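You operate a simulated robot arm through the tools that you are given. There is no shell and no other tool. Be economical: measure what you need, move in short steps, check, and stop when the job is done.

You run a simulated robot arm. Do the job below in one go: nothing can be reset, and whatever is moved stays where it is left.

## Task
Slip each letter into the file with its heading, and stand both files in their slots of the sorter.

It is judged by the outcome, as a careful person would: the job done as asked, and still so three seconds after it is handed in. It fails if anything else is knocked over, pushed out of place, dropped, spilled or broken.

## Robot
A 7-joint arm with a two-finger parallel gripper, fixed in place. Base frame: the origin is at the foot of the arm, x ahead of it, y to its left, z up; the work surface is at about z = 0.75. Readings come in m, rad, newtons and seconds.
With the tool pointing down near the work surface it reaches from about 0.3 to 0.68 m from the base axis. Its first joint turns from -1.152 to 1.152 rad. Payload 1.57 kg.
Tool frame: the origin (TCP) lies between the finger pads and is the grasp point; the fingertips stand 0.03 m ahead of it; z points along the fingers, y is the line along which they close. The gripper opens to 0.11 m. The fingers are 0.024 m wide and 0.012 m thick; the gripper's body (0.048 by 0.112 m) begins 0.078 m behind the TCP.
Orientation is told as [roll, pitch, yaw] about the base's x, y, z axes, in that order, counted from this pose: with the fingers straight down and closing along the base's y, the tool's x points along the base's -x, its y along +y and its z along -z.

## Interface
- The arm moves only by the tool drive_tool. Its argument "targets" is a list of rows, each a list of 6 numbers: the shift along the base's x, y, z in units of 20 mm (1.0 is 20 mm), then the turn, a rotation vector about the base's x, y, z in units of 4 degrees (1.0 is 4 degrees). In form: [[tx, ty, tz, ax, ay, az], ...]. A call has 1 to 12 rows; each row shifts and turns the commanded pose from where the row before left it. "hand" is the closure in counts, from 0 (fully open) to 255 (shut), set as the call begins (left out, the last holds). A call with a number of a shift or a turn outside -1 to 1 is refused whole. Rows are played at 5 a second. More than 0.05 m and 0.15 rad between two rows, or a gripper value outside its range, and nothing of the call is played. Where a pose cannot be reached the arm comes as near as it can. A force on the tool above 40 N (or 10 N above the force at the start of the call, whichever is more), or a blocked arm, ends the call early, and 0.2 s more pass. The fingers move at their own pace (about 0.108 m/s each) and stop on an object; they squeeze with about 34 N. The grip force told is the motor's: it shows also when the fingers shut on nothing. Time passes only in rows, and 0.2 s behind the last, so rows that do not move let the fingers close. It gives the time, the measured TCP pose, the force on the tool (base axes), the opening and the grip force at its end, in the units of the frame above (readings bear some noise).
- Cameras (640 x 400 px; columns grow to the right, rows downward): "scene" is fixed at [0.163, -0.3871, 1.4107]; the picture's right is [0.87, -0.49, 0.00], its down [-0.29, -0.51, -0.81] and it looks along [0.39, 0.70, -0.59] (base axes); focal length 345 px, centre (320, 200). "wrist" rides on the gripper at [-0.036, 0, -0.08] in the tool frame; the picture's right is [0.00, -1.00, 0.00], its down [0.97, 0.00, -0.24] and it looks along [0.24, 0.00, 0.97] (tool axes); focal length 218 px, centre (320, 200).
- grab_frame(camera): a new picture of that camera. No time passes.
- probe_pixels(camera, pixels): for up to 12 pixels [column, row] of the newest picture of that camera ("zoom" is the newest enlarged one), the place [x, y, z] in the base frame of the surface seen there, good to about 0.002 m, but the place of the scene camera against the robot may be out by one fixed shift of up to 0.018 m in any direction. No time passes.
- close_up(camera, box): a new picture of the part [left, top, right, bottom] of that camera's present view, enlarged. No time passes.
- sign_off(): hands the job in; it is judged then, once.

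Keep the steps short. Do not move on a guess: measure, check each grasp and each placing, and mend mistakes. In all there are 80 turns and 54 pictures (those below and enlarged ones count). Leave the gripper open and the arm clear of the work at the hand-in unless told otherwise, and finish with a single line.

The tools are called after ">>>" by a JSON object that holds its "method" and its "body". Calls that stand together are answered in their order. drive_tool: Moves the arm, as the interface text tells. Its arguments: {"type":"object","properties":{"targets":{"type":"array","items":{"type":"array","items":{"type":"number"}}},"hand":{"type":"number"}},"required":["targets"]} The other tools are called the same way: grab_frame (camera) takes a picture; probe_pixels (camera, pixels) gives the place of the surface under pixels of a picture; close_up (camera, box) takes an enlarged picture of a part of a camera's view; sign_off () hands the job in.

At the start:

```text
time_s: 0.0
tool_pos: [0.3469, 0.1125, 1.0999]
tool_rot: [0.0, 0.0, -0.001]
ft_force: [0.1, 0.9, -0.2]
width: 0.1102
finger_force: 0.1
```

scene: 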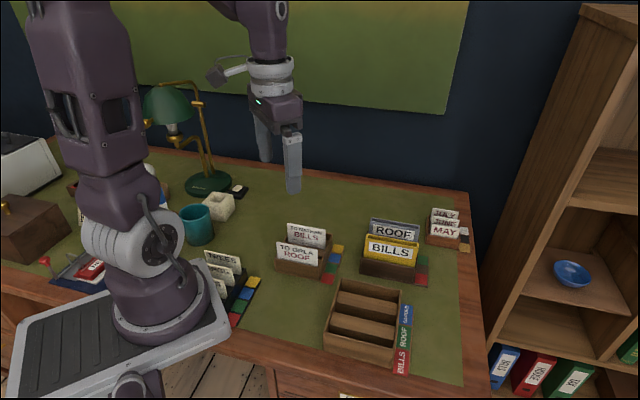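
wrist: 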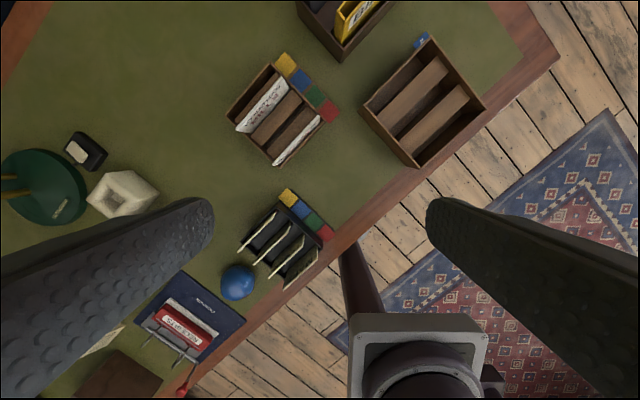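

I see a letter rack (BILLS, ROOF letters), a file holder (ROOF, BILLS) and an empty sorter with coloured labels. I'll enlarge these areas.

>>> {"method": "close_up", "body": {"camera": "scene", "box": [260, 200, 480, 380]}}

>>> {"method": "close_up", "body": {"camera": "scene", "box": [350, 205, 440, 290]}}

>>> {"method": "close_up", "body": {"camera": "scene", "box": [310, 270, 420, 380]}}

```text
2.22 times, centred on (370, 290) of scene
```

zoom: 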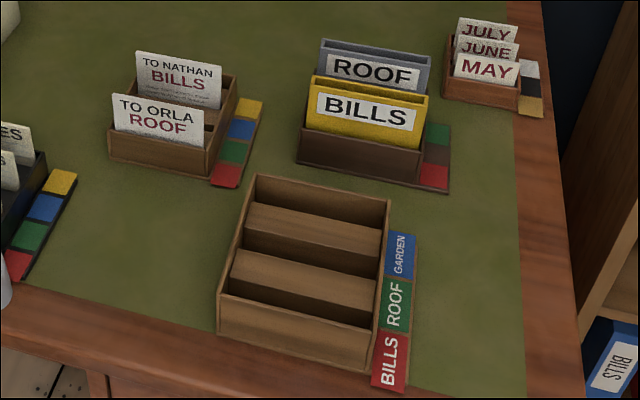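

```text
4.71 times, centred on (395, 248) of scene
```

zoom: 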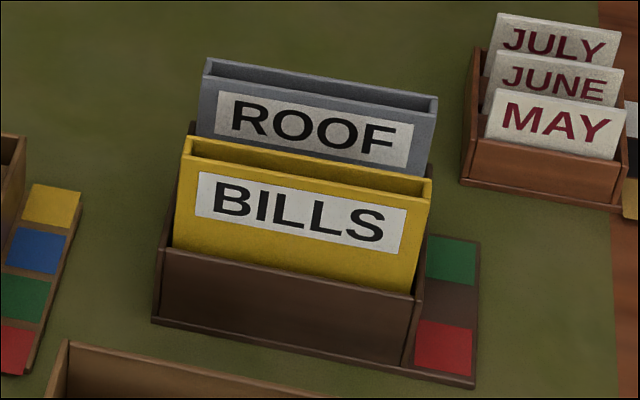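

```text
3.64 times, centred on (365, 325) of scene
```

zoom: 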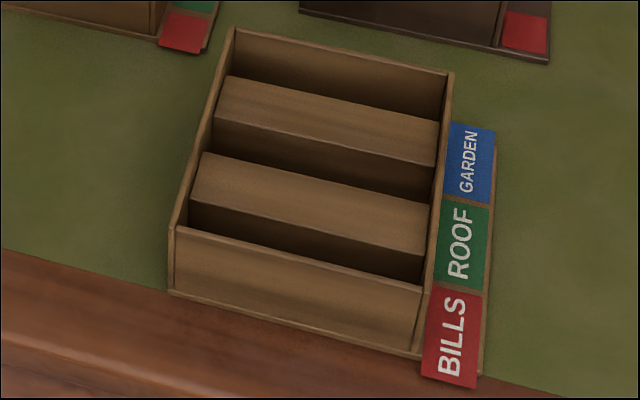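

I'll probe the sorter's key points in the newest enlargement (sorter), and the letter rack and files in the whole scene picture.

>>> {"method": "probe_pixels", "body": {"camera": "zoom", "pixels": [[237, 30], [450, 73], [175, 230], [420, 288], [335, 65], [330, 105], [325, 145], [315, 185], [305, 225], [290, 254], [460, 335], [60, 180]]}}

>>> {"method": "close_up", "body": {"camera": "scene", "box": [350, 205, 440, 290]}}

```text
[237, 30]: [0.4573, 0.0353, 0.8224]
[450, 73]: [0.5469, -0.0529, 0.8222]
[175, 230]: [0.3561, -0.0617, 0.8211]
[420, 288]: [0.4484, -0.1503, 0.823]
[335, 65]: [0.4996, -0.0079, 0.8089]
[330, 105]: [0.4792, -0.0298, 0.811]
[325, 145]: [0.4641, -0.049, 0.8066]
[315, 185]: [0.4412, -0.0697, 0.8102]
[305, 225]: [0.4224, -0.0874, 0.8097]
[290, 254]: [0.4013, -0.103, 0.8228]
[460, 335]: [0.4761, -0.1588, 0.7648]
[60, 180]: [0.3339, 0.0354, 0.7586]
```

```text
4.71 times, centred on (395, 248) of scene
```

zoom: 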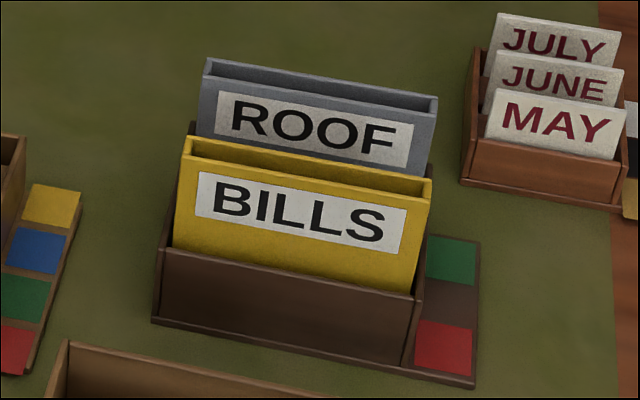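

>>> {"method": "probe_pixels", "body": {"camera": "zoom", "pixels": [[188, 141], [410, 188], [427, 181], [205, 139], [192, 160], [420, 195], [212, 62], [434, 99], [215, 78], [425, 112], [300, 270], [300, 160]]}}

>>> {"method": "close_up", "body": {"camera": "scene", "box": [265, 210, 355, 290]}}

```text
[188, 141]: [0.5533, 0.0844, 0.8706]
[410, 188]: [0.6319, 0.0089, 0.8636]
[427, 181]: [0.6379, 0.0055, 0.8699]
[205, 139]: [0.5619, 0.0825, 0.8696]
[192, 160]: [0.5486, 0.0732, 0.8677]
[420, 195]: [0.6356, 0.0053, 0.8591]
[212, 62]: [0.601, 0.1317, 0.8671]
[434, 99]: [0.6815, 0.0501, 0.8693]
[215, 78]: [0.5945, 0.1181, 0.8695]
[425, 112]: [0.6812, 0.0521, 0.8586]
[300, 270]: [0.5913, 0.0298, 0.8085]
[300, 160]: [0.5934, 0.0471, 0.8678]
```

```text
5.00 times, centred on (310, 250) of scene
```

zoom: 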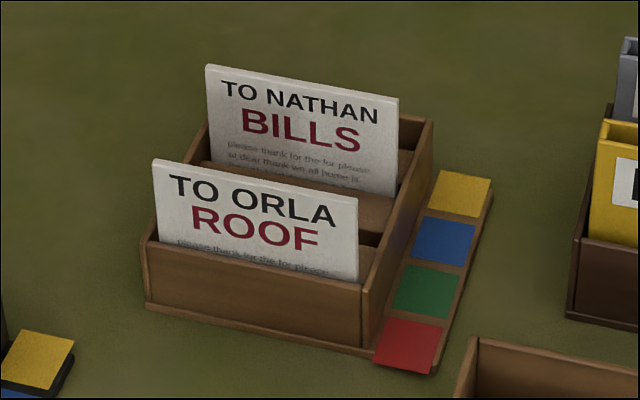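

>>> {"method": "probe_pixels", "body": {"camera": "zoom", "pixels": [[160, 163], [352, 202], [162, 235], [350, 275], [210, 68], [394, 102], [218, 150], [390, 185], [290, 200], [145, 245], [362, 290], [430, 120]]}}

>>> {"method": "close_up", "body": {"camera": "wrist", "box": [220, 0, 500, 175]}}

```text
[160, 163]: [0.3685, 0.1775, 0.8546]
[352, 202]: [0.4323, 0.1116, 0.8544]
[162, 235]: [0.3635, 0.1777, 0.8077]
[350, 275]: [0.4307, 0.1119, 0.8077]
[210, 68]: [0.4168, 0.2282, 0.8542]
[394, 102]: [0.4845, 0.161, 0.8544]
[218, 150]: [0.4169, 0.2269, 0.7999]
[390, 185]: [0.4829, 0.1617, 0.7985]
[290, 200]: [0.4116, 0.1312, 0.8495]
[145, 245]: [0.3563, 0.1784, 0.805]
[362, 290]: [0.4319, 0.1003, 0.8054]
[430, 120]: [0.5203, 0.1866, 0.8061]
```

```text
2.29 times, centred on (360, 88) of wrist
```

zoom: 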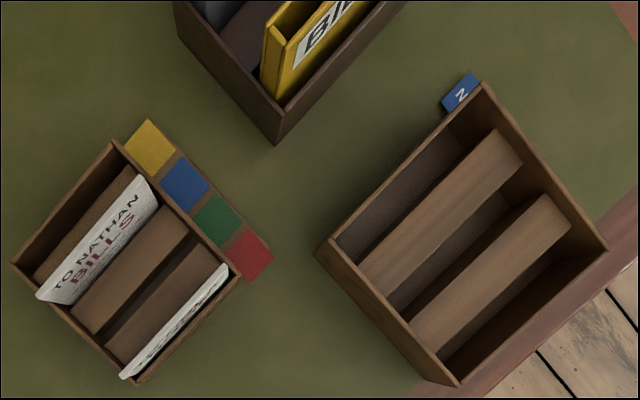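

Now the same features through the wrist camera, to find the scene camera's shift: letter ends, sorter corners, dividers.

>>> {"method": "probe_pixels", "body": {"camera": "zoom", "pixels": [[226, 266], [122, 376], [149, 178], [42, 296], [484, 86], [604, 246], [318, 250], [455, 385], [440, 190], [500, 260], [150, 330], [300, 60]]}}

```text
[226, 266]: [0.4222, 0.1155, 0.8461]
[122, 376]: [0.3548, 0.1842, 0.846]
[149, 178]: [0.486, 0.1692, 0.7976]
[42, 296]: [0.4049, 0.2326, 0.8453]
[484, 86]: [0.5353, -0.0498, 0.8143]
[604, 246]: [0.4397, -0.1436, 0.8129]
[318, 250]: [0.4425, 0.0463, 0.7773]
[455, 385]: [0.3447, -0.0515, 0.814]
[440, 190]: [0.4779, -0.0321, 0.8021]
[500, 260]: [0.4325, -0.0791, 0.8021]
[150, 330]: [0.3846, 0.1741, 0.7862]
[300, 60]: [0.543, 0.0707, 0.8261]
```

Scene offset is roughly (+0.010, -0.005, +0.0085). Letters' normals lie at about 45°. I'll go above the ROOF letter with yaw -45°, TCP at z≈0.95, and look closer with the wrist camera.

>>> {"method": "drive_tool", "body": {"targets": [[0.173, 0.155, -0.6, 0, 0, -0.9375], [0.173, 0.155, -0.6, 0, 0, -0.9375], [0.173, 0.155, -0.6, 0, 0, -0.9375], [0.173, 0.155, -0.6, 0, 0, -0.9375], [0.173, 0.155, -0.6, 0, 0, -0.9375], [0.173, 0.155, -0.6, 0, 0, -0.9375], [0.173, 0.155, -0.6, 0, 0, -0.9375], [0.173, 0.155, -0.6, 0, 0, -0.9375], [0.173, 0.155, -0.6, 0, 0, -0.9375], [0.173, 0.155, -0.6, 0, 0, -0.9375], [0.173, 0.155, -0.6, 0, 0, -0.9375], [0.173, 0.155, -0.6, 0, 0, -0.9375]], "hand": 0}}

>>> {"method": "grab_frame", "body": {"camera": "wrist"}}

```text
time_s: 2.6
tool_pos: [0.3896, 0.1497, 0.9554]
tool_rot: [0.001, 0.001, -0.786]
ft_force: [-0.2, -0.5, -0.7]
width: 0.1097
finger_force: 0.0
```

```text
45 pictures are left
```

wrist: 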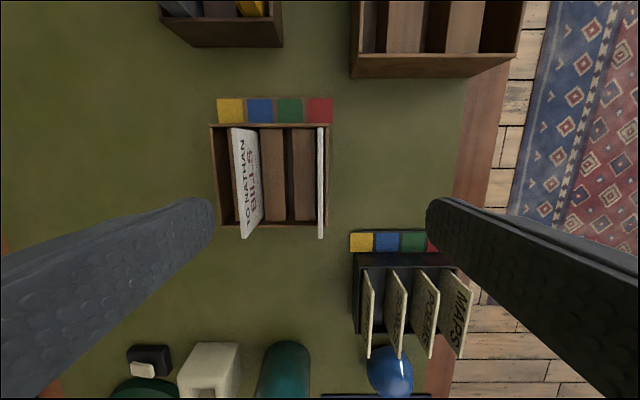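

>>> {"method": "close_up", "body": {"camera": "wrist", "box": [200, 85, 360, 245]}}

```text
2.50 times, centred on (280, 165) of wrist
```

zoom: 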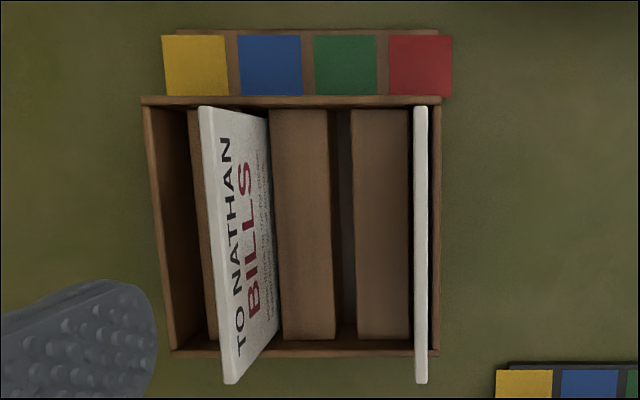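

>>> {"method": "probe_pixels", "body": {"camera": "zoom", "pixels": [[420, 112], [421, 240], [421, 375], [415, 240], [427, 240], [203, 112], [217, 240], [230, 376], [433, 240], [382, 240], [305, 240], [160, 240]]}}

```text
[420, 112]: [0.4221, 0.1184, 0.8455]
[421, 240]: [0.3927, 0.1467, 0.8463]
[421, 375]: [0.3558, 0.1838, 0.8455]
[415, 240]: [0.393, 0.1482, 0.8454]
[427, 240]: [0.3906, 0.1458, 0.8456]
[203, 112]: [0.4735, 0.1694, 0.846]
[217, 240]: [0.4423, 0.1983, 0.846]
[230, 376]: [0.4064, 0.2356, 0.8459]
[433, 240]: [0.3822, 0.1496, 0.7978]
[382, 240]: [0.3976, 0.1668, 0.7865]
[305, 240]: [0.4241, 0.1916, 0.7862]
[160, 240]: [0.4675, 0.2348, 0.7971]
```

ROOF letter centre is (0.389, 0.151), top z 0.8455, thickness about 3.5 mm. Before grasping, I'll look at the file pockets from above: going to (0.59, 0.065, 0.99), yaw -37°.

>>> {"method": "drive_tool", "body": {"targets": [[0.835, -0.353, 0.146, 0, 0, 0.167], [0.835, -0.353, 0.146, 0, 0, 0.167], [0.835, -0.353, 0.146, 0, 0, 0.167], [0.835, -0.353, 0.146, 0, 0, 0.167], [0.835, -0.353, 0.146, 0, 0, 0.167], [0.835, -0.353, 0.146, 0, 0, 0.167], [0.835, -0.353, 0.146, 0, 0, 0.167], [0.835, -0.353, 0.146, 0, 0, 0.167], [0.835, -0.353, 0.146, 0, 0, 0.167], [0.835, -0.353, 0.146, 0, 0, 0.167], [0.835, -0.353, 0.146, 0, 0, 0.167], [0.835, -0.353, 0.146, 0, 0, 0.167]]}}

>>> {"method": "grab_frame", "body": {"camera": "wrist"}}

```text
time_s: 5.2
tool_pos: [0.5895, 0.0632, 0.992]
tool_rot: [0.0, 0.001, -0.644]
ft_force: [-0.4, -0.1, -0.7]
width: 0.1099
finger_force: 0.0
```

```text
43 pictures are left
```

wrist: 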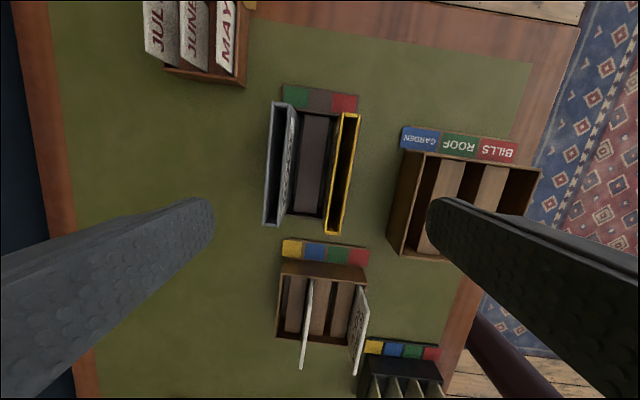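

>>> {"method": "close_up", "body": {"camera": "wrist", "box": [240, 80, 400, 240]}}

>>> {"method": "close_up", "body": {"camera": "wrist", "box": [380, 110, 560, 270]}}

>>> {"method": "close_up", "body": {"camera": "wrist", "box": [258, 90, 368, 240]}}

```text
2.50 times, centred on (320, 160) of wrist
```

zoom: 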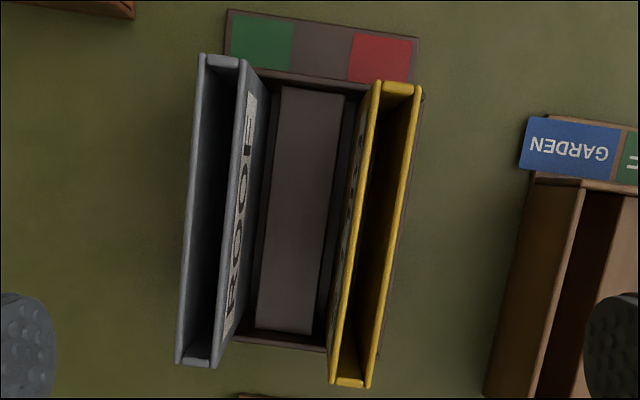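

```text
2.50 times, centred on (470, 190) of wrist
```

zoom: 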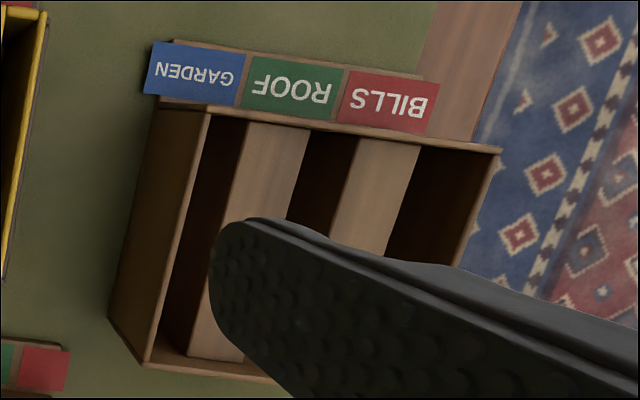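

```text
2.67 times, centred on (313, 165) of wrist
```

zoom: 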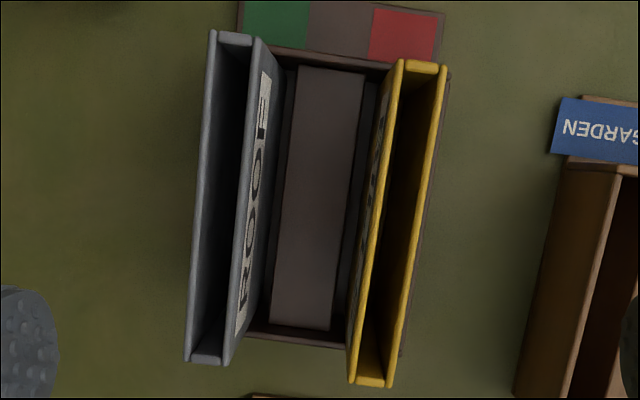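

>>> {"method": "probe_pixels", "body": {"camera": "zoom", "pixels": [[213, 40], [258, 45], [190, 355], [227, 358], [400, 66], [442, 70], [353, 378], [390, 380], [203, 200], [245, 200], [375, 220], [417, 220]]}}

>>> {"method": "probe_pixels", "body": {"camera": "wrist", "pixels": [[305, 107], [287, 110], [337, 115], [275, 222], [330, 231], [310, 160]]}}

```text
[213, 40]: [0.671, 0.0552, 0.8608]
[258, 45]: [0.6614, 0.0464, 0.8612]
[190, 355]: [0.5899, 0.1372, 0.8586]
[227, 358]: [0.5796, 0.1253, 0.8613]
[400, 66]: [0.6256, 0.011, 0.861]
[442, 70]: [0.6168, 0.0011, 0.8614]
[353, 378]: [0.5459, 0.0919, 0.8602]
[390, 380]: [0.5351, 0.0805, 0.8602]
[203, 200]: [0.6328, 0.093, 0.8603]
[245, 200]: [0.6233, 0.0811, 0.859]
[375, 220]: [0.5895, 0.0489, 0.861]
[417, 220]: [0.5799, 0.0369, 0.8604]
```

```text
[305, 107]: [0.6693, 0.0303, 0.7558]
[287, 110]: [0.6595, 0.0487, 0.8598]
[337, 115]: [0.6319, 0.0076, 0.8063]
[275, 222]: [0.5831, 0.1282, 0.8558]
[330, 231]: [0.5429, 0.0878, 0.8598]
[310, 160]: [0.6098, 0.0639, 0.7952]
```

Everything is at about -45° yaw. ROOF file centre is (0.6256, 0.0910) and BILLS file centre (0.5808, 0.0462), rims at z 0.861, pocket gap about 11 mm. Going back above the ROOF letter with the fingers partly closed so they clear the neighbouring letter.

>>> {"method": "drive_tool", "body": {"targets": [[-0.8325, 0.3588, -0.15, 0, 0, -0.167], [-0.8325, 0.3588, -0.15, 0, 0, -0.167], [-0.8325, 0.3588, -0.15, 0, 0, -0.167], [-0.8325, 0.3588, -0.15, 0, 0, -0.167], [-0.8325, 0.3588, -0.15, 0, 0, -0.167], [-0.8325, 0.3588, -0.15, 0, 0, -0.167], [-0.8325, 0.3588, -0.15, 0, 0, -0.167], [-0.8325, 0.3588, -0.15, 0, 0, -0.167], [-0.8325, 0.3588, -0.15, 0, 0, -0.167], [-0.8325, 0.3588, -0.15, 0, 0, -0.167], [-0.8325, 0.3588, -0.15, 0, 0, -0.167], [-0.8325, 0.3588, -0.15, 0, 0, -0.167]], "hand": 165}}

>>> {"method": "grab_frame", "body": {"camera": "wrist"}}

```text
time_s: 7.8
tool_pos: [0.3897, 0.1517, 0.9563]
tool_rot: [0.0, 0.0, -0.786]
ft_force: [-0.2, -0.3, 0.1]
width: 0.0388
finger_force: 0.1
```

```text
39 pictures are left
```

wrist: 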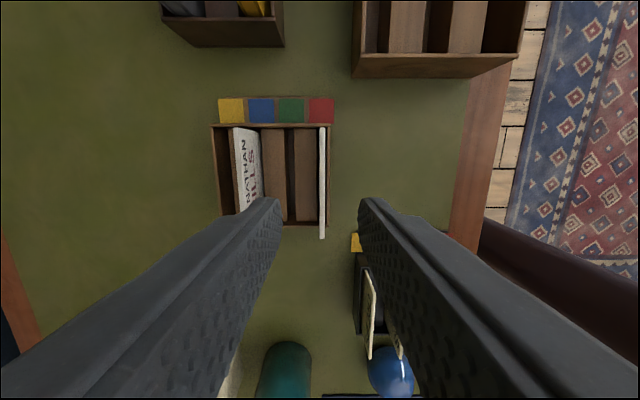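

The letter sits at column ≈322 between the fingers (centre 320). Descending 100 mm so the tips sit 20 mm below the letter's top.

>>> {"method": "drive_tool", "body": {"targets": [[0, 0, -0.833, 0, 0, 0], [0, 0, -0.833, 0, 0, 0], [0, 0, -0.833, 0, 0, 0], [0, 0, -0.833, 0, 0, 0], [0, 0, -0.833, 0, 0, 0], [0, 0, -0.833, 0, 0, 0]]}}

>>> {"method": "grab_frame", "body": {"camera": "wrist"}}

```text
time_s: 9.2
tool_pos: [0.3904, 0.15, 0.8554]
tool_rot: [0.0, -0.001, -0.784]
ft_force: [-1.1, -0.1, -0.1]
width: 0.0386
finger_force: 0.1
```

```text
38 pictures are left
```

wrist: 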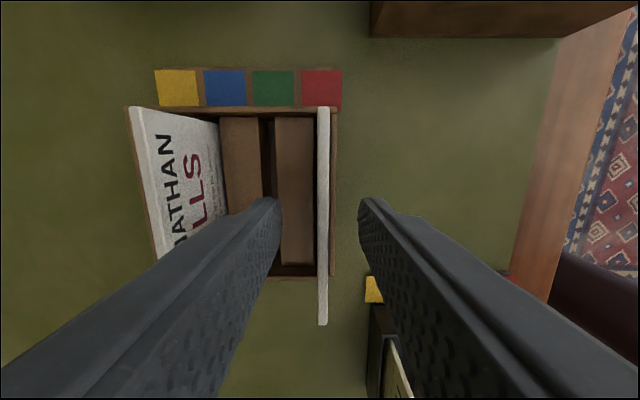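

Letter is between the fingers; closing.

>>> {"method": "drive_tool", "body": {"targets": [[0, 0, 0, 0, 0, 0], [0, 0, 0, 0, 0, 0], [0, 0, 0, 0, 0, 0], [0, 0, 0, 0, 0, 0]], "hand": 255}}

```text
time_s: 10.2
tool_pos: [0.3884, 0.1496, 0.8542]
tool_rot: [0.001, -0.001, -0.786]
ft_force: [0.2, 0.0, 0.1]
width: 0.0034
finger_force: 24.2
```

Gripped on 3.4 mm. Lifting straight up 145 mm.

>>> {"method": "drive_tool", "body": {"targets": [[0, 0, 0.5, 0, 0, 0], [0, 0, 0.75, 0, 0, 0], [0, 0, 0.75, 0, 0, 0], [0, 0, 0.75, 0, 0, 0], [0, 0, 0.75, 0, 0, 0], [0, 0, 0.75, 0, 0, 0], [0, 0, 0.75, 0, 0, 0], [0, 0, 0.75, 0, 0, 0], [0, 0, 0.75, 0, 0, 0], [0, 0, 0.75, 0, 0, 0]]}}

>>> {"method": "grab_frame", "body": {"camera": "wrist"}}

>>> {"method": "grab_frame", "body": {"camera": "scene"}}

```text
time_s: 12.4
tool_pos: [0.3902, 0.1508, 0.9999]
tool_rot: [0.0, 0.001, -0.785]
ft_force: [-0.2, -0.3, 0.2]
width: 0.0035
finger_force: 24.2
```

```text
37 pictures are left
```

wrist: 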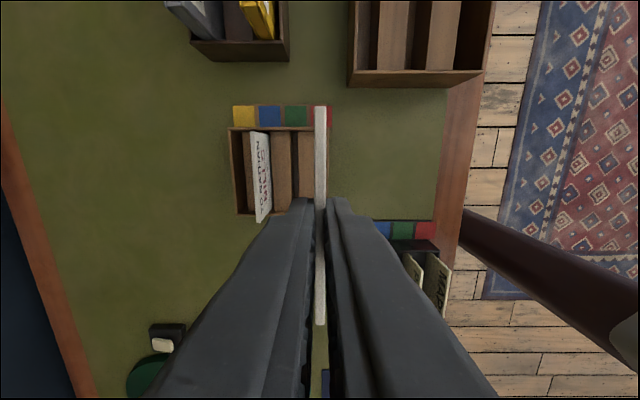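

```text
36 pictures are left
```

scene: 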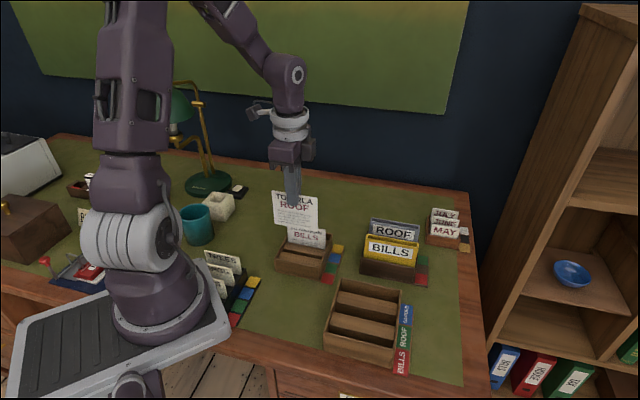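

Letter hangs centred (x from -0.050 to +0.049 in the tool frame). I'll measure its height in an enlarged view.

>>> {"method": "close_up", "body": {"camera": "scene", "box": [250, 175, 350, 285]}}

```text
3.64 times, centred on (300, 230) of scene
```

zoom: 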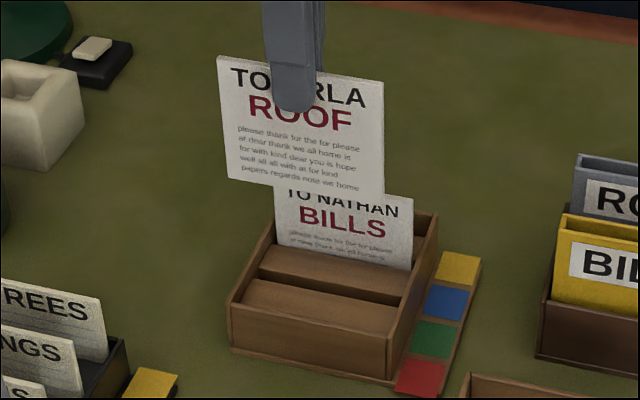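

>>> {"method": "probe_pixels", "body": {"camera": "zoom", "pixels": [[222, 60], [379, 85], [233, 176], [379, 196], [300, 150], [347, 97]]}}

```text
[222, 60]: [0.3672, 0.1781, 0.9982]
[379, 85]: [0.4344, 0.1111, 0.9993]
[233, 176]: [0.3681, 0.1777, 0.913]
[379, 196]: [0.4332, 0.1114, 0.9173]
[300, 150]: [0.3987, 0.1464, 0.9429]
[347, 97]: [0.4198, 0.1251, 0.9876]
```

Letter is 86 mm tall, bottom at z≈0.904. Carrying it level to above the ROOF file at (0.6256, 0.0910).

>>> {"method": "drive_tool", "body": {"targets": [[0.9858, -0.2504, 0, 0, 0, 0], [0.9858, -0.2504, 0, 0, 0, 0], [0.9858, -0.2504, 0, 0, 0, 0], [0.9858, -0.2504, 0, 0, 0, 0], [0.9858, -0.2504, 0, 0, 0, 0], [0.9858, -0.2504, 0, 0, 0, 0], [0.9858, -0.2504, 0, 0, 0, 0], [0.9858, -0.2504, 0, 0, 0, 0], [0.9858, -0.2504, 0, 0, 0, 0], [0.9858, -0.2504, 0, 0, 0, 0], [0.9858, -0.2504, 0, 0, 0, 0], [0.9858, -0.2504, 0, 0, 0, 0]]}}

>>> {"method": "grab_frame", "body": {"camera": "wrist"}}

>>> {"method": "close_up", "body": {"camera": "scene", "box": [340, 160, 450, 290]}}

```text
time_s: 15.0
tool_pos: [0.6254, 0.0916, 0.9998]
tool_rot: [-0.001, -0.002, -0.786]
ft_force: [0.0, 0.4, -0.5]
width: 0.0037
finger_force: 24.3
```

```text
34 pictures are left
```

wrist: 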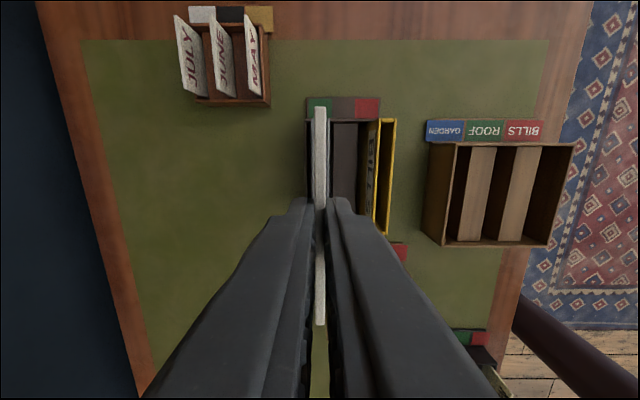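

```text
3.08 times, centred on (395, 225) of scene
```

zoom: 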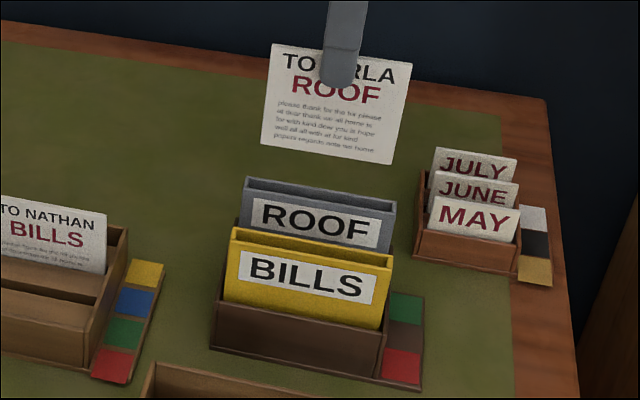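

>>> {"method": "close_up", "body": {"camera": "wrist", "box": [280, 90, 410, 210]}}

```text
3.33 times, centred on (345, 150) of wrist
```

zoom: 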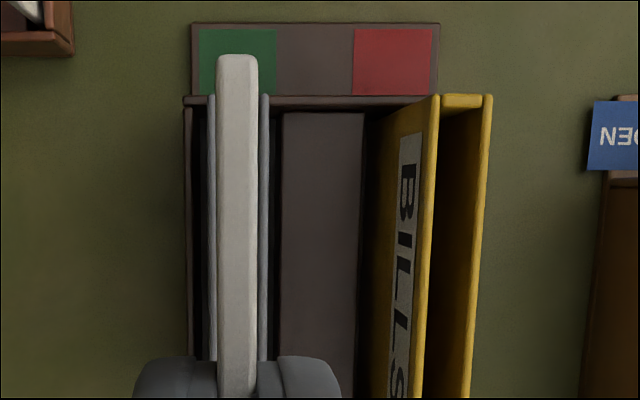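

The letter sits exactly between the grey file's two walls (cols 217–259 vs. 210–268). Lowering 105 mm into the pocket, tips ending just above the rim.

>>> {"method": "drive_tool", "body": {"targets": [[0, 0, -0.6, 0, 0, 0], [0, 0, -0.6, 0, 0, 0], [0, 0, -0.6, 0, 0, 0], [0, 0, -0.6, 0, 0, 0], [0, 0, -0.6, 0, 0, 0], [0, 0, -0.6, 0, 0, 0], [0, 0, -0.6, 0, 0, 0], [0, 0, -0.6, 0, 0, 0], [0, 0, -0.4, 0, 0, 0]]}}

>>> {"method": "close_up", "body": {"camera": "scene", "box": [350, 190, 440, 290]}}

```text
time_s: 17.0
tool_pos: [0.6254, 0.0915, 0.8961]
tool_rot: [0.0, 0.0, -0.785]
ft_force: [1.0, 0.3, -0.7]
width: 0.0037
finger_force: 24.1
```

```text
4.00 times, centred on (395, 240) of scene
```

zoom: 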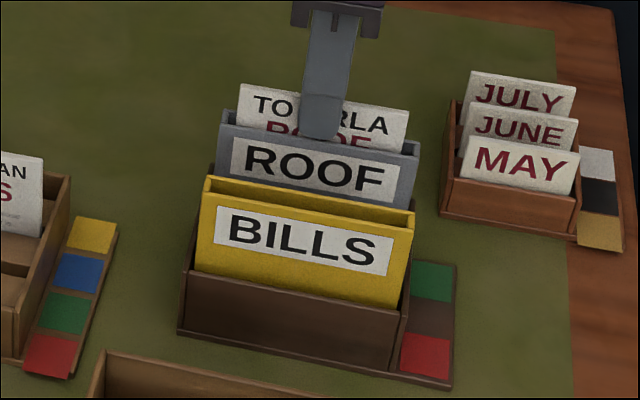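

The letter is in the pocket with no contact force. Opening partway to release.

>>> {"method": "drive_tool", "body": {"targets": [[0, 0, 0, 0, 0, 0], [0, 0, 0, 0, 0, 0], [0, 0, 0, 0, 0, 0]], "hand": 150}}

>>> {"method": "close_up", "body": {"camera": "scene", "box": [350, 190, 440, 290]}}

```text
time_s: 17.8
tool_pos: [0.6269, 0.0911, 0.8952]
tool_rot: [0.001, 0.001, -0.785]
ft_force: [0.6, 0.3, -0.1]
width: 0.0455
finger_force: 0.0
```

```text
4.00 times, centred on (395, 240) of scene
```

zoom: 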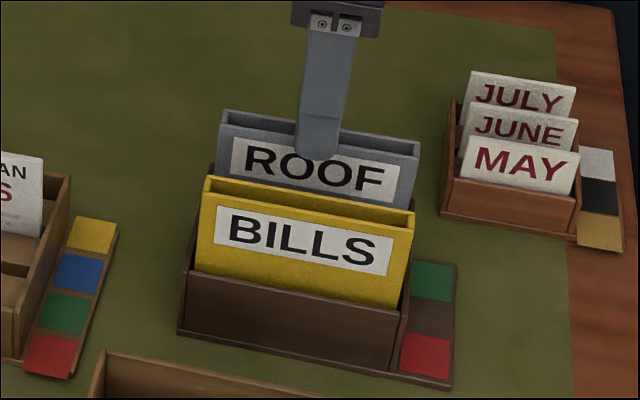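

Letter dropped fully inside the ROOF file. Rising, then moving above the BILLS letter at (0.440, 0.202).

>>> {"method": "drive_tool", "body": {"targets": [[0, 0, 0.75, 0, 0, 0], [0, 0, 0.75, 0, 0, 0], [0, 0, 0.75, 0, 0, 0], [0, 0, 0.75, 0, 0, 0]]}}

>>> {"method": "drive_tool", "body": {"targets": [[-0.773, 0.4625, 0, 0, 0, 0], [-0.773, 0.4625, 0, 0, 0, 0], [-0.773, 0.4625, 0, 0, 0, 0], [-0.773, 0.4625, 0, 0, 0, 0], [-0.773, 0.4625, 0, 0, 0, 0], [-0.773, 0.4625, 0, 0, 0, 0], [-0.773, 0.4625, 0, 0, 0, 0], [-0.773, 0.4625, 0, 0, 0, 0], [-0.773, 0.4625, 0, 0, 0, 0], [-0.773, 0.4625, 0, 0, 0, 0], [-0.773, 0.4625, 0, 0, 0, 0], [-0.773, 0.4625, 0, 0, 0, 0]]}}

>>> {"method": "grab_frame", "body": {"camera": "wrist"}}

```text
time_s: 18.8
tool_pos: [0.6248, 0.0908, 0.9563]
tool_rot: [0.0, 0.0, -0.787]
ft_force: [0.3, 0.0, 0.1]
width: 0.0452
finger_force: 0.0
```

```text
time_s: 21.4
tool_pos: [0.4389, 0.202, 0.9549]
tool_rot: [0.001, -0.001, -0.786]
ft_force: [0.8, -0.7, -0.1]
width: 0.0453
finger_force: 0.0
```

```text
29 pictures are left
```

wrist: 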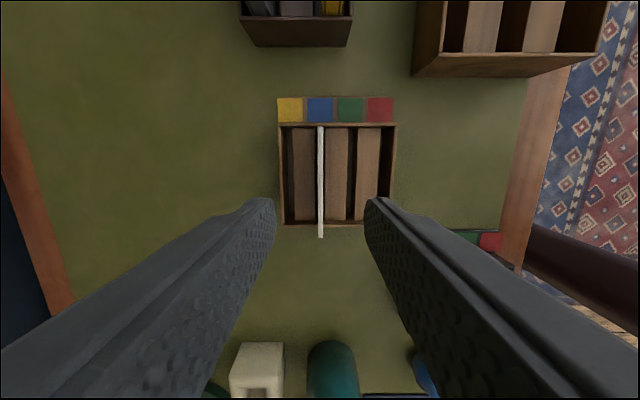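

Letter is dead centre (column 320). Descending 100 mm, then closing.

>>> {"method": "drive_tool", "body": {"targets": [[0, 0, -0.833, 0, 0, 0], [0, 0, -0.833, 0, 0, 0], [0, 0, -0.833, 0, 0, 0], [0, 0, -0.833, 0, 0, 0], [0, 0, -0.833, 0, 0, 0], [0, 0, -0.833, 0, 0, 0]]}}

>>> {"method": "drive_tool", "body": {"targets": [[0, 0, 0, 0, 0, 0], [0, 0, 0, 0, 0, 0], [0, 0, 0, 0, 0, 0], [0, 0, 0, 0, 0, 0]], "hand": 255}}

```text
time_s: 22.8
tool_pos: [0.4401, 0.2006, 0.8549]
tool_rot: [0.001, 0.001, -0.785]
ft_force: [0.1, -0.3, 0.7]
width: 0.0451
finger_force: 0.0
```

```text
time_s: 23.8
tool_pos: [0.4405, 0.2009, 0.8558]
tool_rot: [0.0, 0.0, -0.787]
ft_force: [0.2, -0.9, -1.2]
width: 0.0034
finger_force: 24.5
```

Gripped on 3.4 mm. Lifting 145 mm, then carrying to above the BILLS file at (0.5808, 0.0462).

>>> {"method": "drive_tool", "body": {"targets": [[0, 0, 0.5, 0, 0, 0], [0, 0, 0.75, 0, 0, 0], [0, 0, 0.75, 0, 0, 0], [0, 0, 0.75, 0, 0, 0], [0, 0, 0.75, 0, 0, 0], [0, 0, 0.75, 0, 0, 0], [0, 0, 0.75, 0, 0, 0], [0, 0, 0.75, 0, 0, 0], [0, 0, 0.75, 0, 0, 0], [0, 0, 0.75, 0, 0, 0]]}}

>>> {"method": "drive_tool", "body": {"targets": [[0.5867, -0.6492, 0, 0, 0, 0], [0.5867, -0.6492, 0, 0, 0, 0], [0.5867, -0.6492, 0, 0, 0, 0], [0.5867, -0.6492, 0, 0, 0, 0], [0.5867, -0.6492, 0, 0, 0, 0], [0.5867, -0.6492, 0, 0, 0, 0], [0.5867, -0.6492, 0, 0, 0, 0], [0.5867, -0.6492, 0, 0, 0, 0], [0.5867, -0.6492, 0, 0, 0, 0], [0.5867, -0.6492, 0, 0, 0, 0], [0.5867, -0.6492, 0, 0, 0, 0], [0.5867, -0.6492, 0, 0, 0, 0]]}}

>>> {"method": "close_up", "body": {"camera": "wrist", "box": [200, 70, 460, 330]}}

>>> {"method": "close_up", "body": {"camera": "wrist", "box": [280, 90, 410, 210]}}

```text
time_s: 26.0
tool_pos: [0.4398, 0.2025, 1.0008]
tool_rot: [0.0, -0.001, -0.785]
ft_force: [-0.1, 0.0, -1.0]
width: 0.0035
finger_force: 24.5
```

```text
time_s: 28.6
tool_pos: [0.581, 0.0452, 1.0014]
tool_rot: [0.001, 0.001, -0.785]
ft_force: [0.6, -0.2, -0.7]
width: 0.0034
finger_force: 24.2
```

```text
1.54 times, centred on (330, 200) of wrist
```

zoom: 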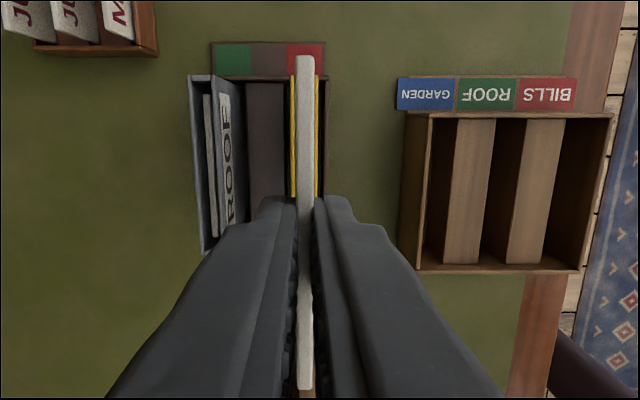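

```text
3.33 times, centred on (345, 150) of wrist
```

zoom: 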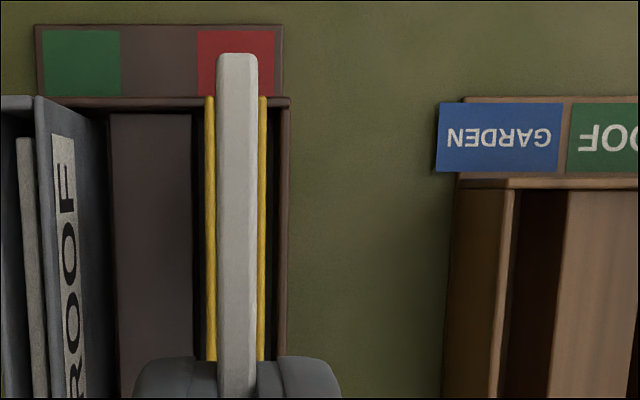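

Letter is centred over the yellow pocket, and the ROOF letter is seen inside its file. Lowering 104 mm, then opening.

>>> {"method": "drive_tool", "body": {"targets": [[0, 0, -0.6, 0, 0, 0], [0, 0, -0.6, 0, 0, 0], [0, 0, -0.6, 0, 0, 0], [0, 0, -0.6, 0, 0, 0], [0, 0, -0.6, 0, 0, 0], [0, 0, -0.6, 0, 0, 0], [0, 0, -0.6, 0, 0, 0], [0, 0, -0.6, 0, 0, 0], [0, 0, -0.45, 0, 0, 0]]}}

>>> {"method": "close_up", "body": {"camera": "scene", "box": [350, 190, 440, 290]}}

```text
time_s: 30.6
tool_pos: [0.5815, 0.0466, 0.8943]
tool_rot: [0.001, 0.0, -0.786]
ft_force: [0.2, 0.1, -0.8]
width: 0.0036
finger_force: 24.4
```

```text
4.00 times, centred on (395, 240) of scene
```

zoom: 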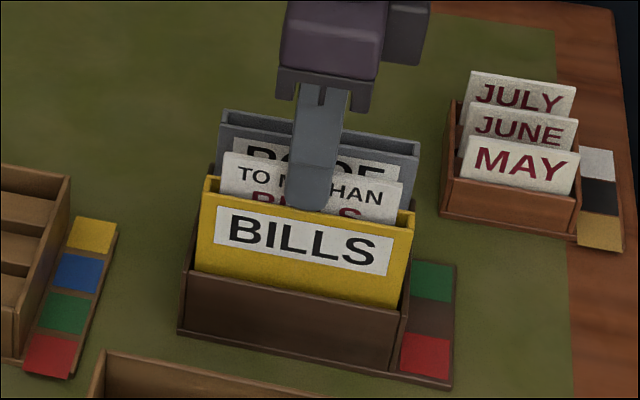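

Released into the pocket next; then I'll rise and go view the sorter's slots from above at (0.44, -0.051).

>>> {"method": "drive_tool", "body": {"targets": [[0, 0, 0, 0, 0, 0], [0, 0, 0, 0, 0, 0], [0, 0, 0, 0, 0, 0], [0, 0, 0.95, 0, 0, 0], [0, 0, 0.95, 0, 0, 0], [0, 0, 0.95, 0, 0, 0], [0, 0, 0.95, 0, 0, 0], [0, 0, 0.95, 0, 0, 0]], "hand": 145}}

>>> {"method": "drive_tool", "body": {"targets": [[-0.5867, -0.404, 0, 0, 0, 0], [-0.5867, -0.404, 0, 0, 0, 0], [-0.5867, -0.404, 0, 0, 0, 0], [-0.5867, -0.404, 0, 0, 0, 0], [-0.5867, -0.404, 0, 0, 0, 0], [-0.5867, -0.404, 0, 0, 0, 0], [-0.5867, -0.404, 0, 0, 0, 0], [-0.5867, -0.404, 0, 0, 0, 0], [-0.5867, -0.404, 0, 0, 0, 0], [-0.5867, -0.404, 0, 0, 0, 0], [-0.5867, -0.404, 0, 0, 0, 0], [-0.5867, -0.404, 0, 0, 0, 0]]}}

>>> {"method": "close_up", "body": {"camera": "wrist", "box": [190, 60, 450, 240]}}

>>> {"method": "close_up", "body": {"camera": "scene", "box": [350, 200, 440, 290]}}

>>> {"method": "close_up", "body": {"camera": "wrist", "box": [230, 100, 410, 220]}}

```text
time_s: 32.4
tool_pos: [0.5819, 0.0451, 0.9901]
tool_rot: [-0.001, 0.001, -0.785]
ft_force: [0.0, -0.7, 0.0]
width: 0.0473
finger_force: 0.0
```

```text
time_s: 35.0
tool_pos: [0.4407, -0.0526, 0.9909]
tool_rot: [0.0, 0.0, -0.786]
ft_force: [-0.8, 0.1, 0.6]
width: 0.0473
finger_force: 0.0
```

```text
2.22 times, centred on (320, 150) of wrist
```

zoom: 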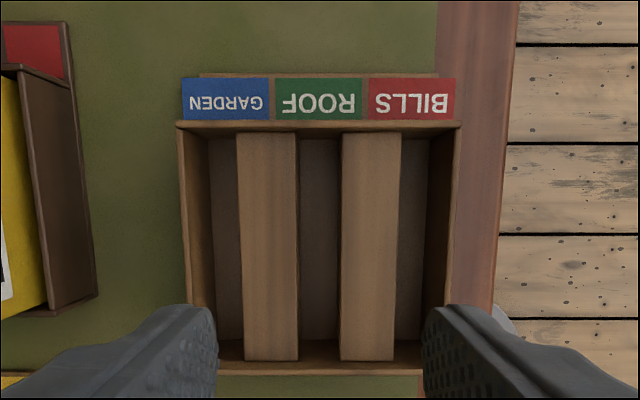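

```text
4.44 times, centred on (395, 245) of scene
```

zoom: 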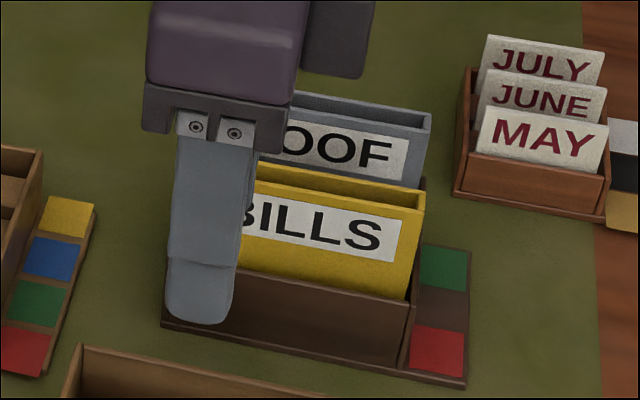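

```text
3.33 times, centred on (320, 160) of wrist
```

zoom: 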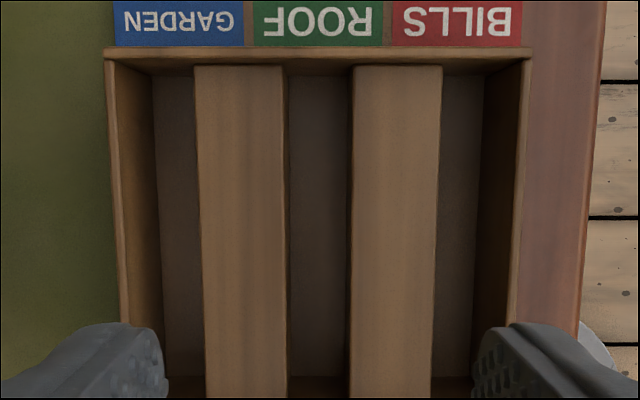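

>>> {"method": "probe_pixels", "body": {"camera": "zoom", "pixels": [[283, 200], [356, 200], [437, 200], [202, 200], [522, 200], [112, 200], [320, 200], [460, 200], [320, 52], [505, 200], [320, 85], [478, 150]]}}

>>> {"method": "grab_frame", "body": {"camera": "wrist"}}

```text
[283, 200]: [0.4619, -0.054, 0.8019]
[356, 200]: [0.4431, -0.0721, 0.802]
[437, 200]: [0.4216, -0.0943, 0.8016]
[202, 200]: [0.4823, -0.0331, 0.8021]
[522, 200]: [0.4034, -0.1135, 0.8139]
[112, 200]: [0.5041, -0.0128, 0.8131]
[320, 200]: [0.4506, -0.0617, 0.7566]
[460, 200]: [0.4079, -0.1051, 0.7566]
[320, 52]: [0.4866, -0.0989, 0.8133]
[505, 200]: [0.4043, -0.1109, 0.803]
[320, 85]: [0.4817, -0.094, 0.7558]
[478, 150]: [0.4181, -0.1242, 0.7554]
```

```text
22 pictures are left
```

wrist: 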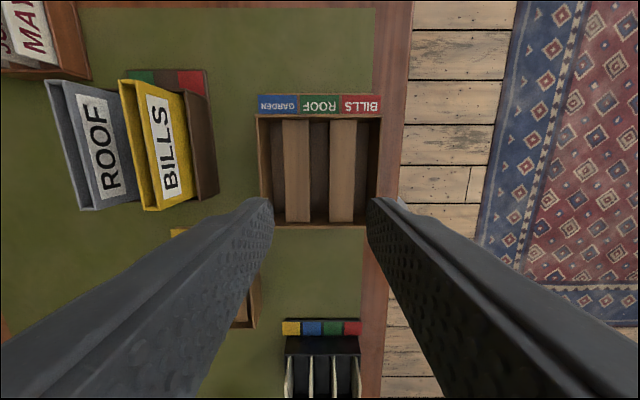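

Middle (ROOF) slot centre n=(x+y)/√2≈0.2754, front (BILLS) ≈0.2195, both ≈25 mm wide. Now measuring the end walls along the slot.

>>> {"method": "close_up", "body": {"camera": "wrist", "box": [280, 200, 360, 240]}}

>>> {"method": "probe_pixels", "body": {"camera": "wrist", "pixels": [[318, 115], [318, 116], [318, 117], [318, 118], [318, 119], [318, 121], [318, 214], [318, 217], [318, 220], [318, 222], [318, 224], [318, 226]]}}

```text
8.00 times, centred on (320, 220) of wrist
```

zoom: 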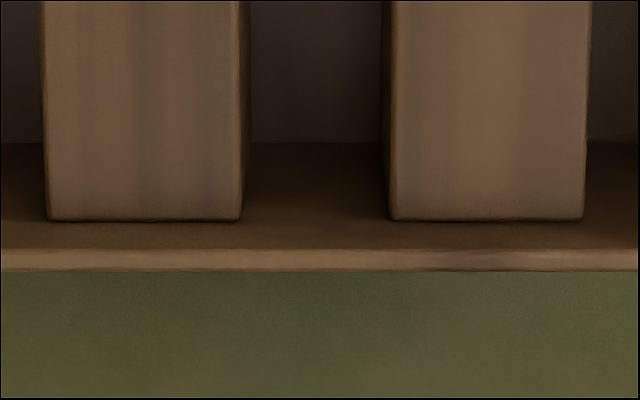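

```text
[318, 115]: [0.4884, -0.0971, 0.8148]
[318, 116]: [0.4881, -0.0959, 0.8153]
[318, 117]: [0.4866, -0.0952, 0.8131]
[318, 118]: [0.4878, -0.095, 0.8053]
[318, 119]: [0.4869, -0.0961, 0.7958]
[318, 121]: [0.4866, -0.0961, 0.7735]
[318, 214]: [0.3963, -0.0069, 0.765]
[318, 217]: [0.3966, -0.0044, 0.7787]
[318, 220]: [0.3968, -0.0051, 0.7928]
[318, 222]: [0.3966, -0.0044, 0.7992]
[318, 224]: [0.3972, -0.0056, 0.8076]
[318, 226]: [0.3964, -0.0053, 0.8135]
```

Slot inner length 128 mm, centred at t=0.348. Targets: BILLS file to (0.4013, -0.0909), ROOF file to (0.4409, -0.0514). Returning over the BILLS file and checking alignment.

>>> {"method": "drive_tool", "body": {"targets": [[0.5867, 0.404, 0, 0, 0, 0], [0.5867, 0.404, 0, 0, 0, 0], [0.5867, 0.404, 0, 0, 0, 0], [0.5867, 0.404, 0, 0, 0, 0], [0.5867, 0.404, 0, 0, 0, 0], [0.5867, 0.404, 0, 0, 0, 0], [0.5867, 0.404, 0, 0, 0, 0], [0.5867, 0.404, 0, 0, 0, 0], [0.5867, 0.404, 0, 0, 0, 0], [0.5867, 0.404, 0, 0, 0, 0], [0.5867, 0.404, 0, 0, 0, 0], [0.5867, 0.404, 0, 0, 0, 0]]}}

>>> {"method": "grab_frame", "body": {"camera": "wrist"}}

```text
time_s: 37.6
tool_pos: [0.5816, 0.0456, 0.9906]
tool_rot: [0.0, 0.0, -0.786]
ft_force: [-0.2, 1.0, -0.9]
width: 0.0472
finger_force: 0.0
```

```text
20 pictures are left
```

wrist: 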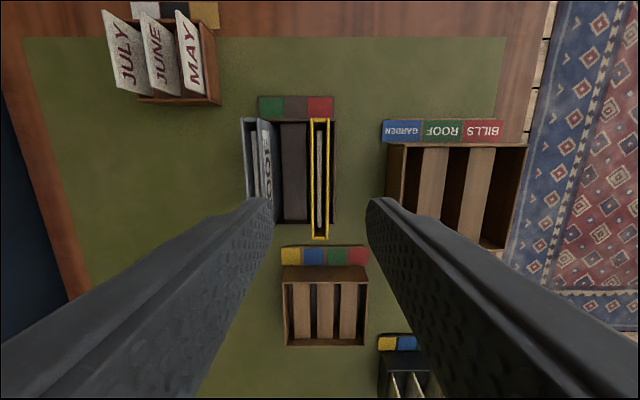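

Letter visible inside the yellow file; file is centred at column 320. Descending 141 mm with the fingers about 47 mm apart.

>>> {"method": "drive_tool", "body": {"targets": [[0, 0, -0.8, 0, 0, 0], [0, 0, -0.8, 0, 0, 0], [0, 0, -0.8, 0, 0, 0], [0, 0, -0.8, 0, 0, 0], [0, 0, -0.8, 0, 0, 0], [0, 0, -0.8, 0, 0, 0], [0, 0, -0.8, 0, 0, 0], [0, 0, -0.8, 0, 0, 0], [0, 0, -0.65, 0, 0, 0]]}}

>>> {"method": "drive_tool", "body": {"targets": [[0, 0, 0, 0, 0, 0], [0, 0, 0, 0, 0, 0], [0, 0, 0, 0, 0, 0], [0, 0, 0, 0, 0, 0]], "hand": 255}}

```text
time_s: 39.6
tool_pos: [0.5805, 0.0461, 0.8486]
tool_rot: [0.0, -0.001, -0.785]
ft_force: [1.3, -0.2, -0.8]
width: 0.0473
finger_force: 0.2
```

```text
time_s: 40.6
tool_pos: [0.5814, 0.0445, 0.8497]
tool_rot: [-0.001, -0.001, -0.786]
ft_force: [0.3, 0.4, -0.3]
width: 0.0173
finger_force: 31.9
```

Gripped at 17.3 mm. Lifting 130 mm straight up.

>>> {"method": "drive_tool", "body": {"targets": [[0, 0, 0.3, 0, 0, 0], [0, 0, 0.5, 0, 0, 0], [0, 0, 0.7, 0, 0, 0], [0, 0, 0.7, 0, 0, 0], [0, 0, 0.7, 0, 0, 0], [0, 0, 0.7, 0, 0, 0], [0, 0, 0.7, 0, 0, 0], [0, 0, 0.7, 0, 0, 0], [0, 0, 0.7, 0, 0, 0], [0, 0, 0.8, 0, 0, 0]]}}

>>> {"method": "close_up", "body": {"camera": "scene", "box": [330, 130, 450, 290]}}

```text
time_s: 42.8
tool_pos: [0.5798, 0.0448, 0.9786]
tool_rot: [0.0, 0.0, -0.786]
ft_force: [-0.3, 0.0, -0.2]
width: 0.0178
finger_force: 31.8
```

```text
2.50 times, centred on (390, 210) of scene
```

zoom: 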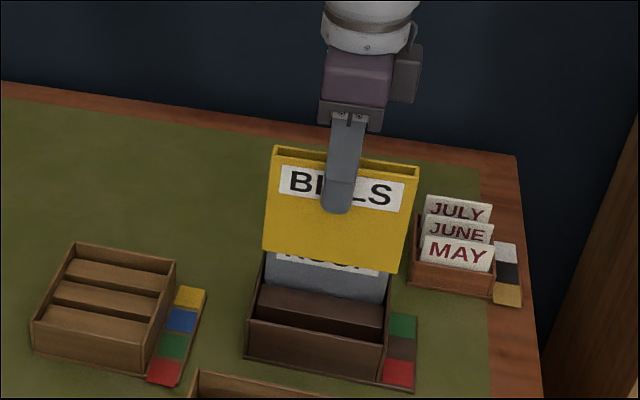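

File hangs straight. Carrying it level to above the BILLS slot at (0.4013, -0.0909).

>>> {"method": "probe_pixels", "body": {"camera": "zoom", "pixels": [[276, 150], [264, 247], [394, 268], [414, 172]]}}

>>> {"method": "drive_tool", "body": {"targets": [[-0.748, -0.571, 0, 0, 0, 0], [-0.748, -0.571, 0, 0, 0, 0], [-0.748, -0.571, 0, 0, 0, 0], [-0.748, -0.571, 0, 0, 0, 0], [-0.748, -0.571, 0, 0, 0, 0], [-0.748, -0.571, 0, 0, 0, 0], [-0.748, -0.571, 0, 0, 0, 0], [-0.748, -0.571, 0, 0, 0, 0], [-0.748, -0.571, 0, 0, 0, 0], [-0.748, -0.571, 0, 0, 0, 0], [-0.748, -0.571, 0, 0, 0, 0], [-0.748, -0.571, 0, 0, 0, 0]]}}

>>> {"method": "grab_frame", "body": {"camera": "wrist"}}

>>> {"method": "close_up", "body": {"camera": "scene", "box": [280, 190, 440, 390]}}

```text
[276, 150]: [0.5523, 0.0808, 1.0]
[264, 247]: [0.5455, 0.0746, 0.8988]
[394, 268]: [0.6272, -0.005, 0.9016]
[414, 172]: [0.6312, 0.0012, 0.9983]
```

```text
time_s: 45.4
tool_pos: [0.4006, -0.0927, 0.9811]
tool_rot: [0.0, -0.001, -0.785]
ft_force: [0.2, -0.2, -1.5]
width: 0.0174
finger_force: 32.0
```

```text
18 pictures are left
```

wrist: 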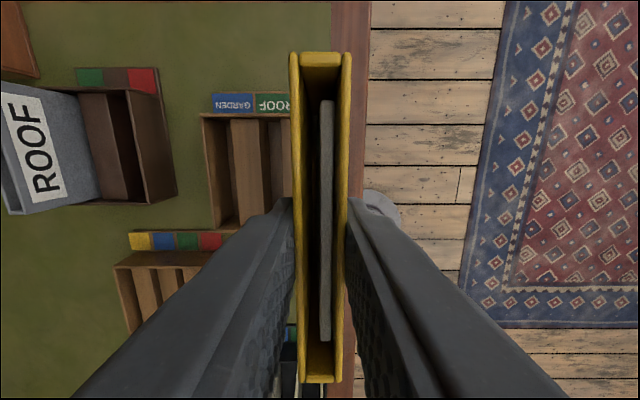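

```text
2.00 times, centred on (360, 290) of scene
```

zoom: 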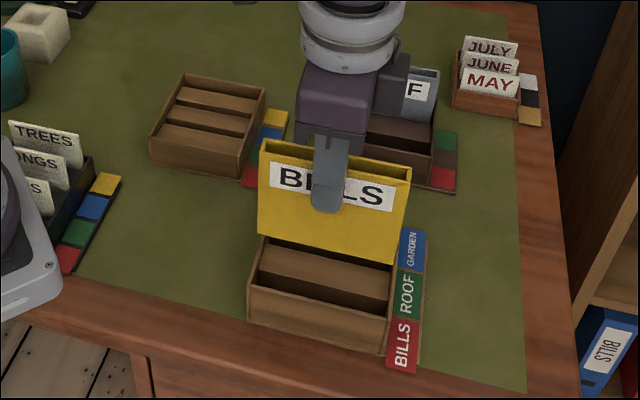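

Checking the held file's rim position against the slot.

>>> {"method": "probe_pixels", "body": {"camera": "wrist", "pixels": [[320, 53], [320, 57], [320, 380], [320, 376], [296, 150], [346, 150], [298, 100], [343, 100], [345, 190], [297, 190]]}}

```text
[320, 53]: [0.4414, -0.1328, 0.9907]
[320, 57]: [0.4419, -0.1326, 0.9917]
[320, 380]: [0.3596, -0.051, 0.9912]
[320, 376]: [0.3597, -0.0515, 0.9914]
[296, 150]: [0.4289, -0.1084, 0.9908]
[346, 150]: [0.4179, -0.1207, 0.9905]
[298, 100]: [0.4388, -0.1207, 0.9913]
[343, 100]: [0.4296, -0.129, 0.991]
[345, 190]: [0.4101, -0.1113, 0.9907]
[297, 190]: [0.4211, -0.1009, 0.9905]
```

Rim centre is n≈0.2187, t≈0.3483 — matches the slot to under 1 mm. Lowering 128 mm.

>>> {"method": "drive_tool", "body": {"targets": [[0, 0, -0.6, 0, 0, 0], [0, 0, -0.6, 0, 0, 0], [0, 0, -0.6, 0, 0, 0], [0, 0, -0.6, 0, 0, 0], [0, 0, -0.6, 0, 0, 0], [0, 0, -0.6, 0, 0, 0], [0, 0, -0.6, 0, 0, 0], [0, 0, -0.6, 0, 0, 0], [0, 0, -0.6, 0, 0, 0], [0, 0, -0.5, 0, 0, 0], [0, 0, -0.5, 0, 0, 0]]}}

>>> {"method": "close_up", "body": {"camera": "scene", "box": [290, 230, 440, 390]}}

```text
time_s: 47.8
tool_pos: [0.4004, -0.0921, 0.8508]
tool_rot: [0.001, 0.001, -0.786]
ft_force: [0.4, -0.6, -1.3]
width: 0.0174
finger_force: 32.4
```

```text
2.50 times, centred on (365, 310) of scene
```

zoom: 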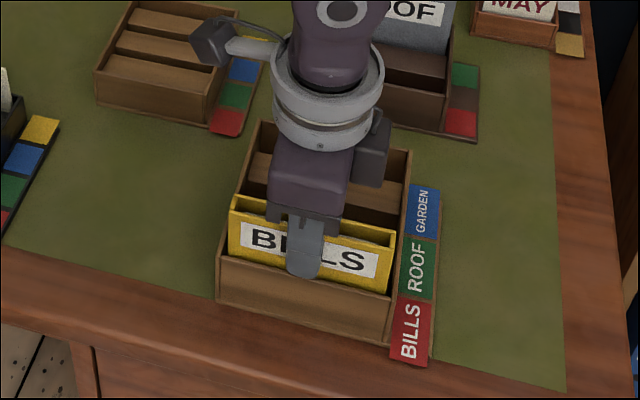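

File is in the BILLS slot, not yet touching. Easing down in 1 mm steps.

>>> {"method": "drive_tool", "body": {"targets": [[0, 0, -0.05, 0, 0, 0], [0, 0, -0.05, 0, 0, 0], [0, 0, -0.05, 0, 0, 0]]}}

```text
time_s: 48.6
tool_pos: [0.4014, -0.0917, 0.8484]
tool_rot: [-0.001, 0.001, -0.785]
ft_force: [-2.1, 1.0, 29.5]
width: 0.0173
finger_force: 32.5
```

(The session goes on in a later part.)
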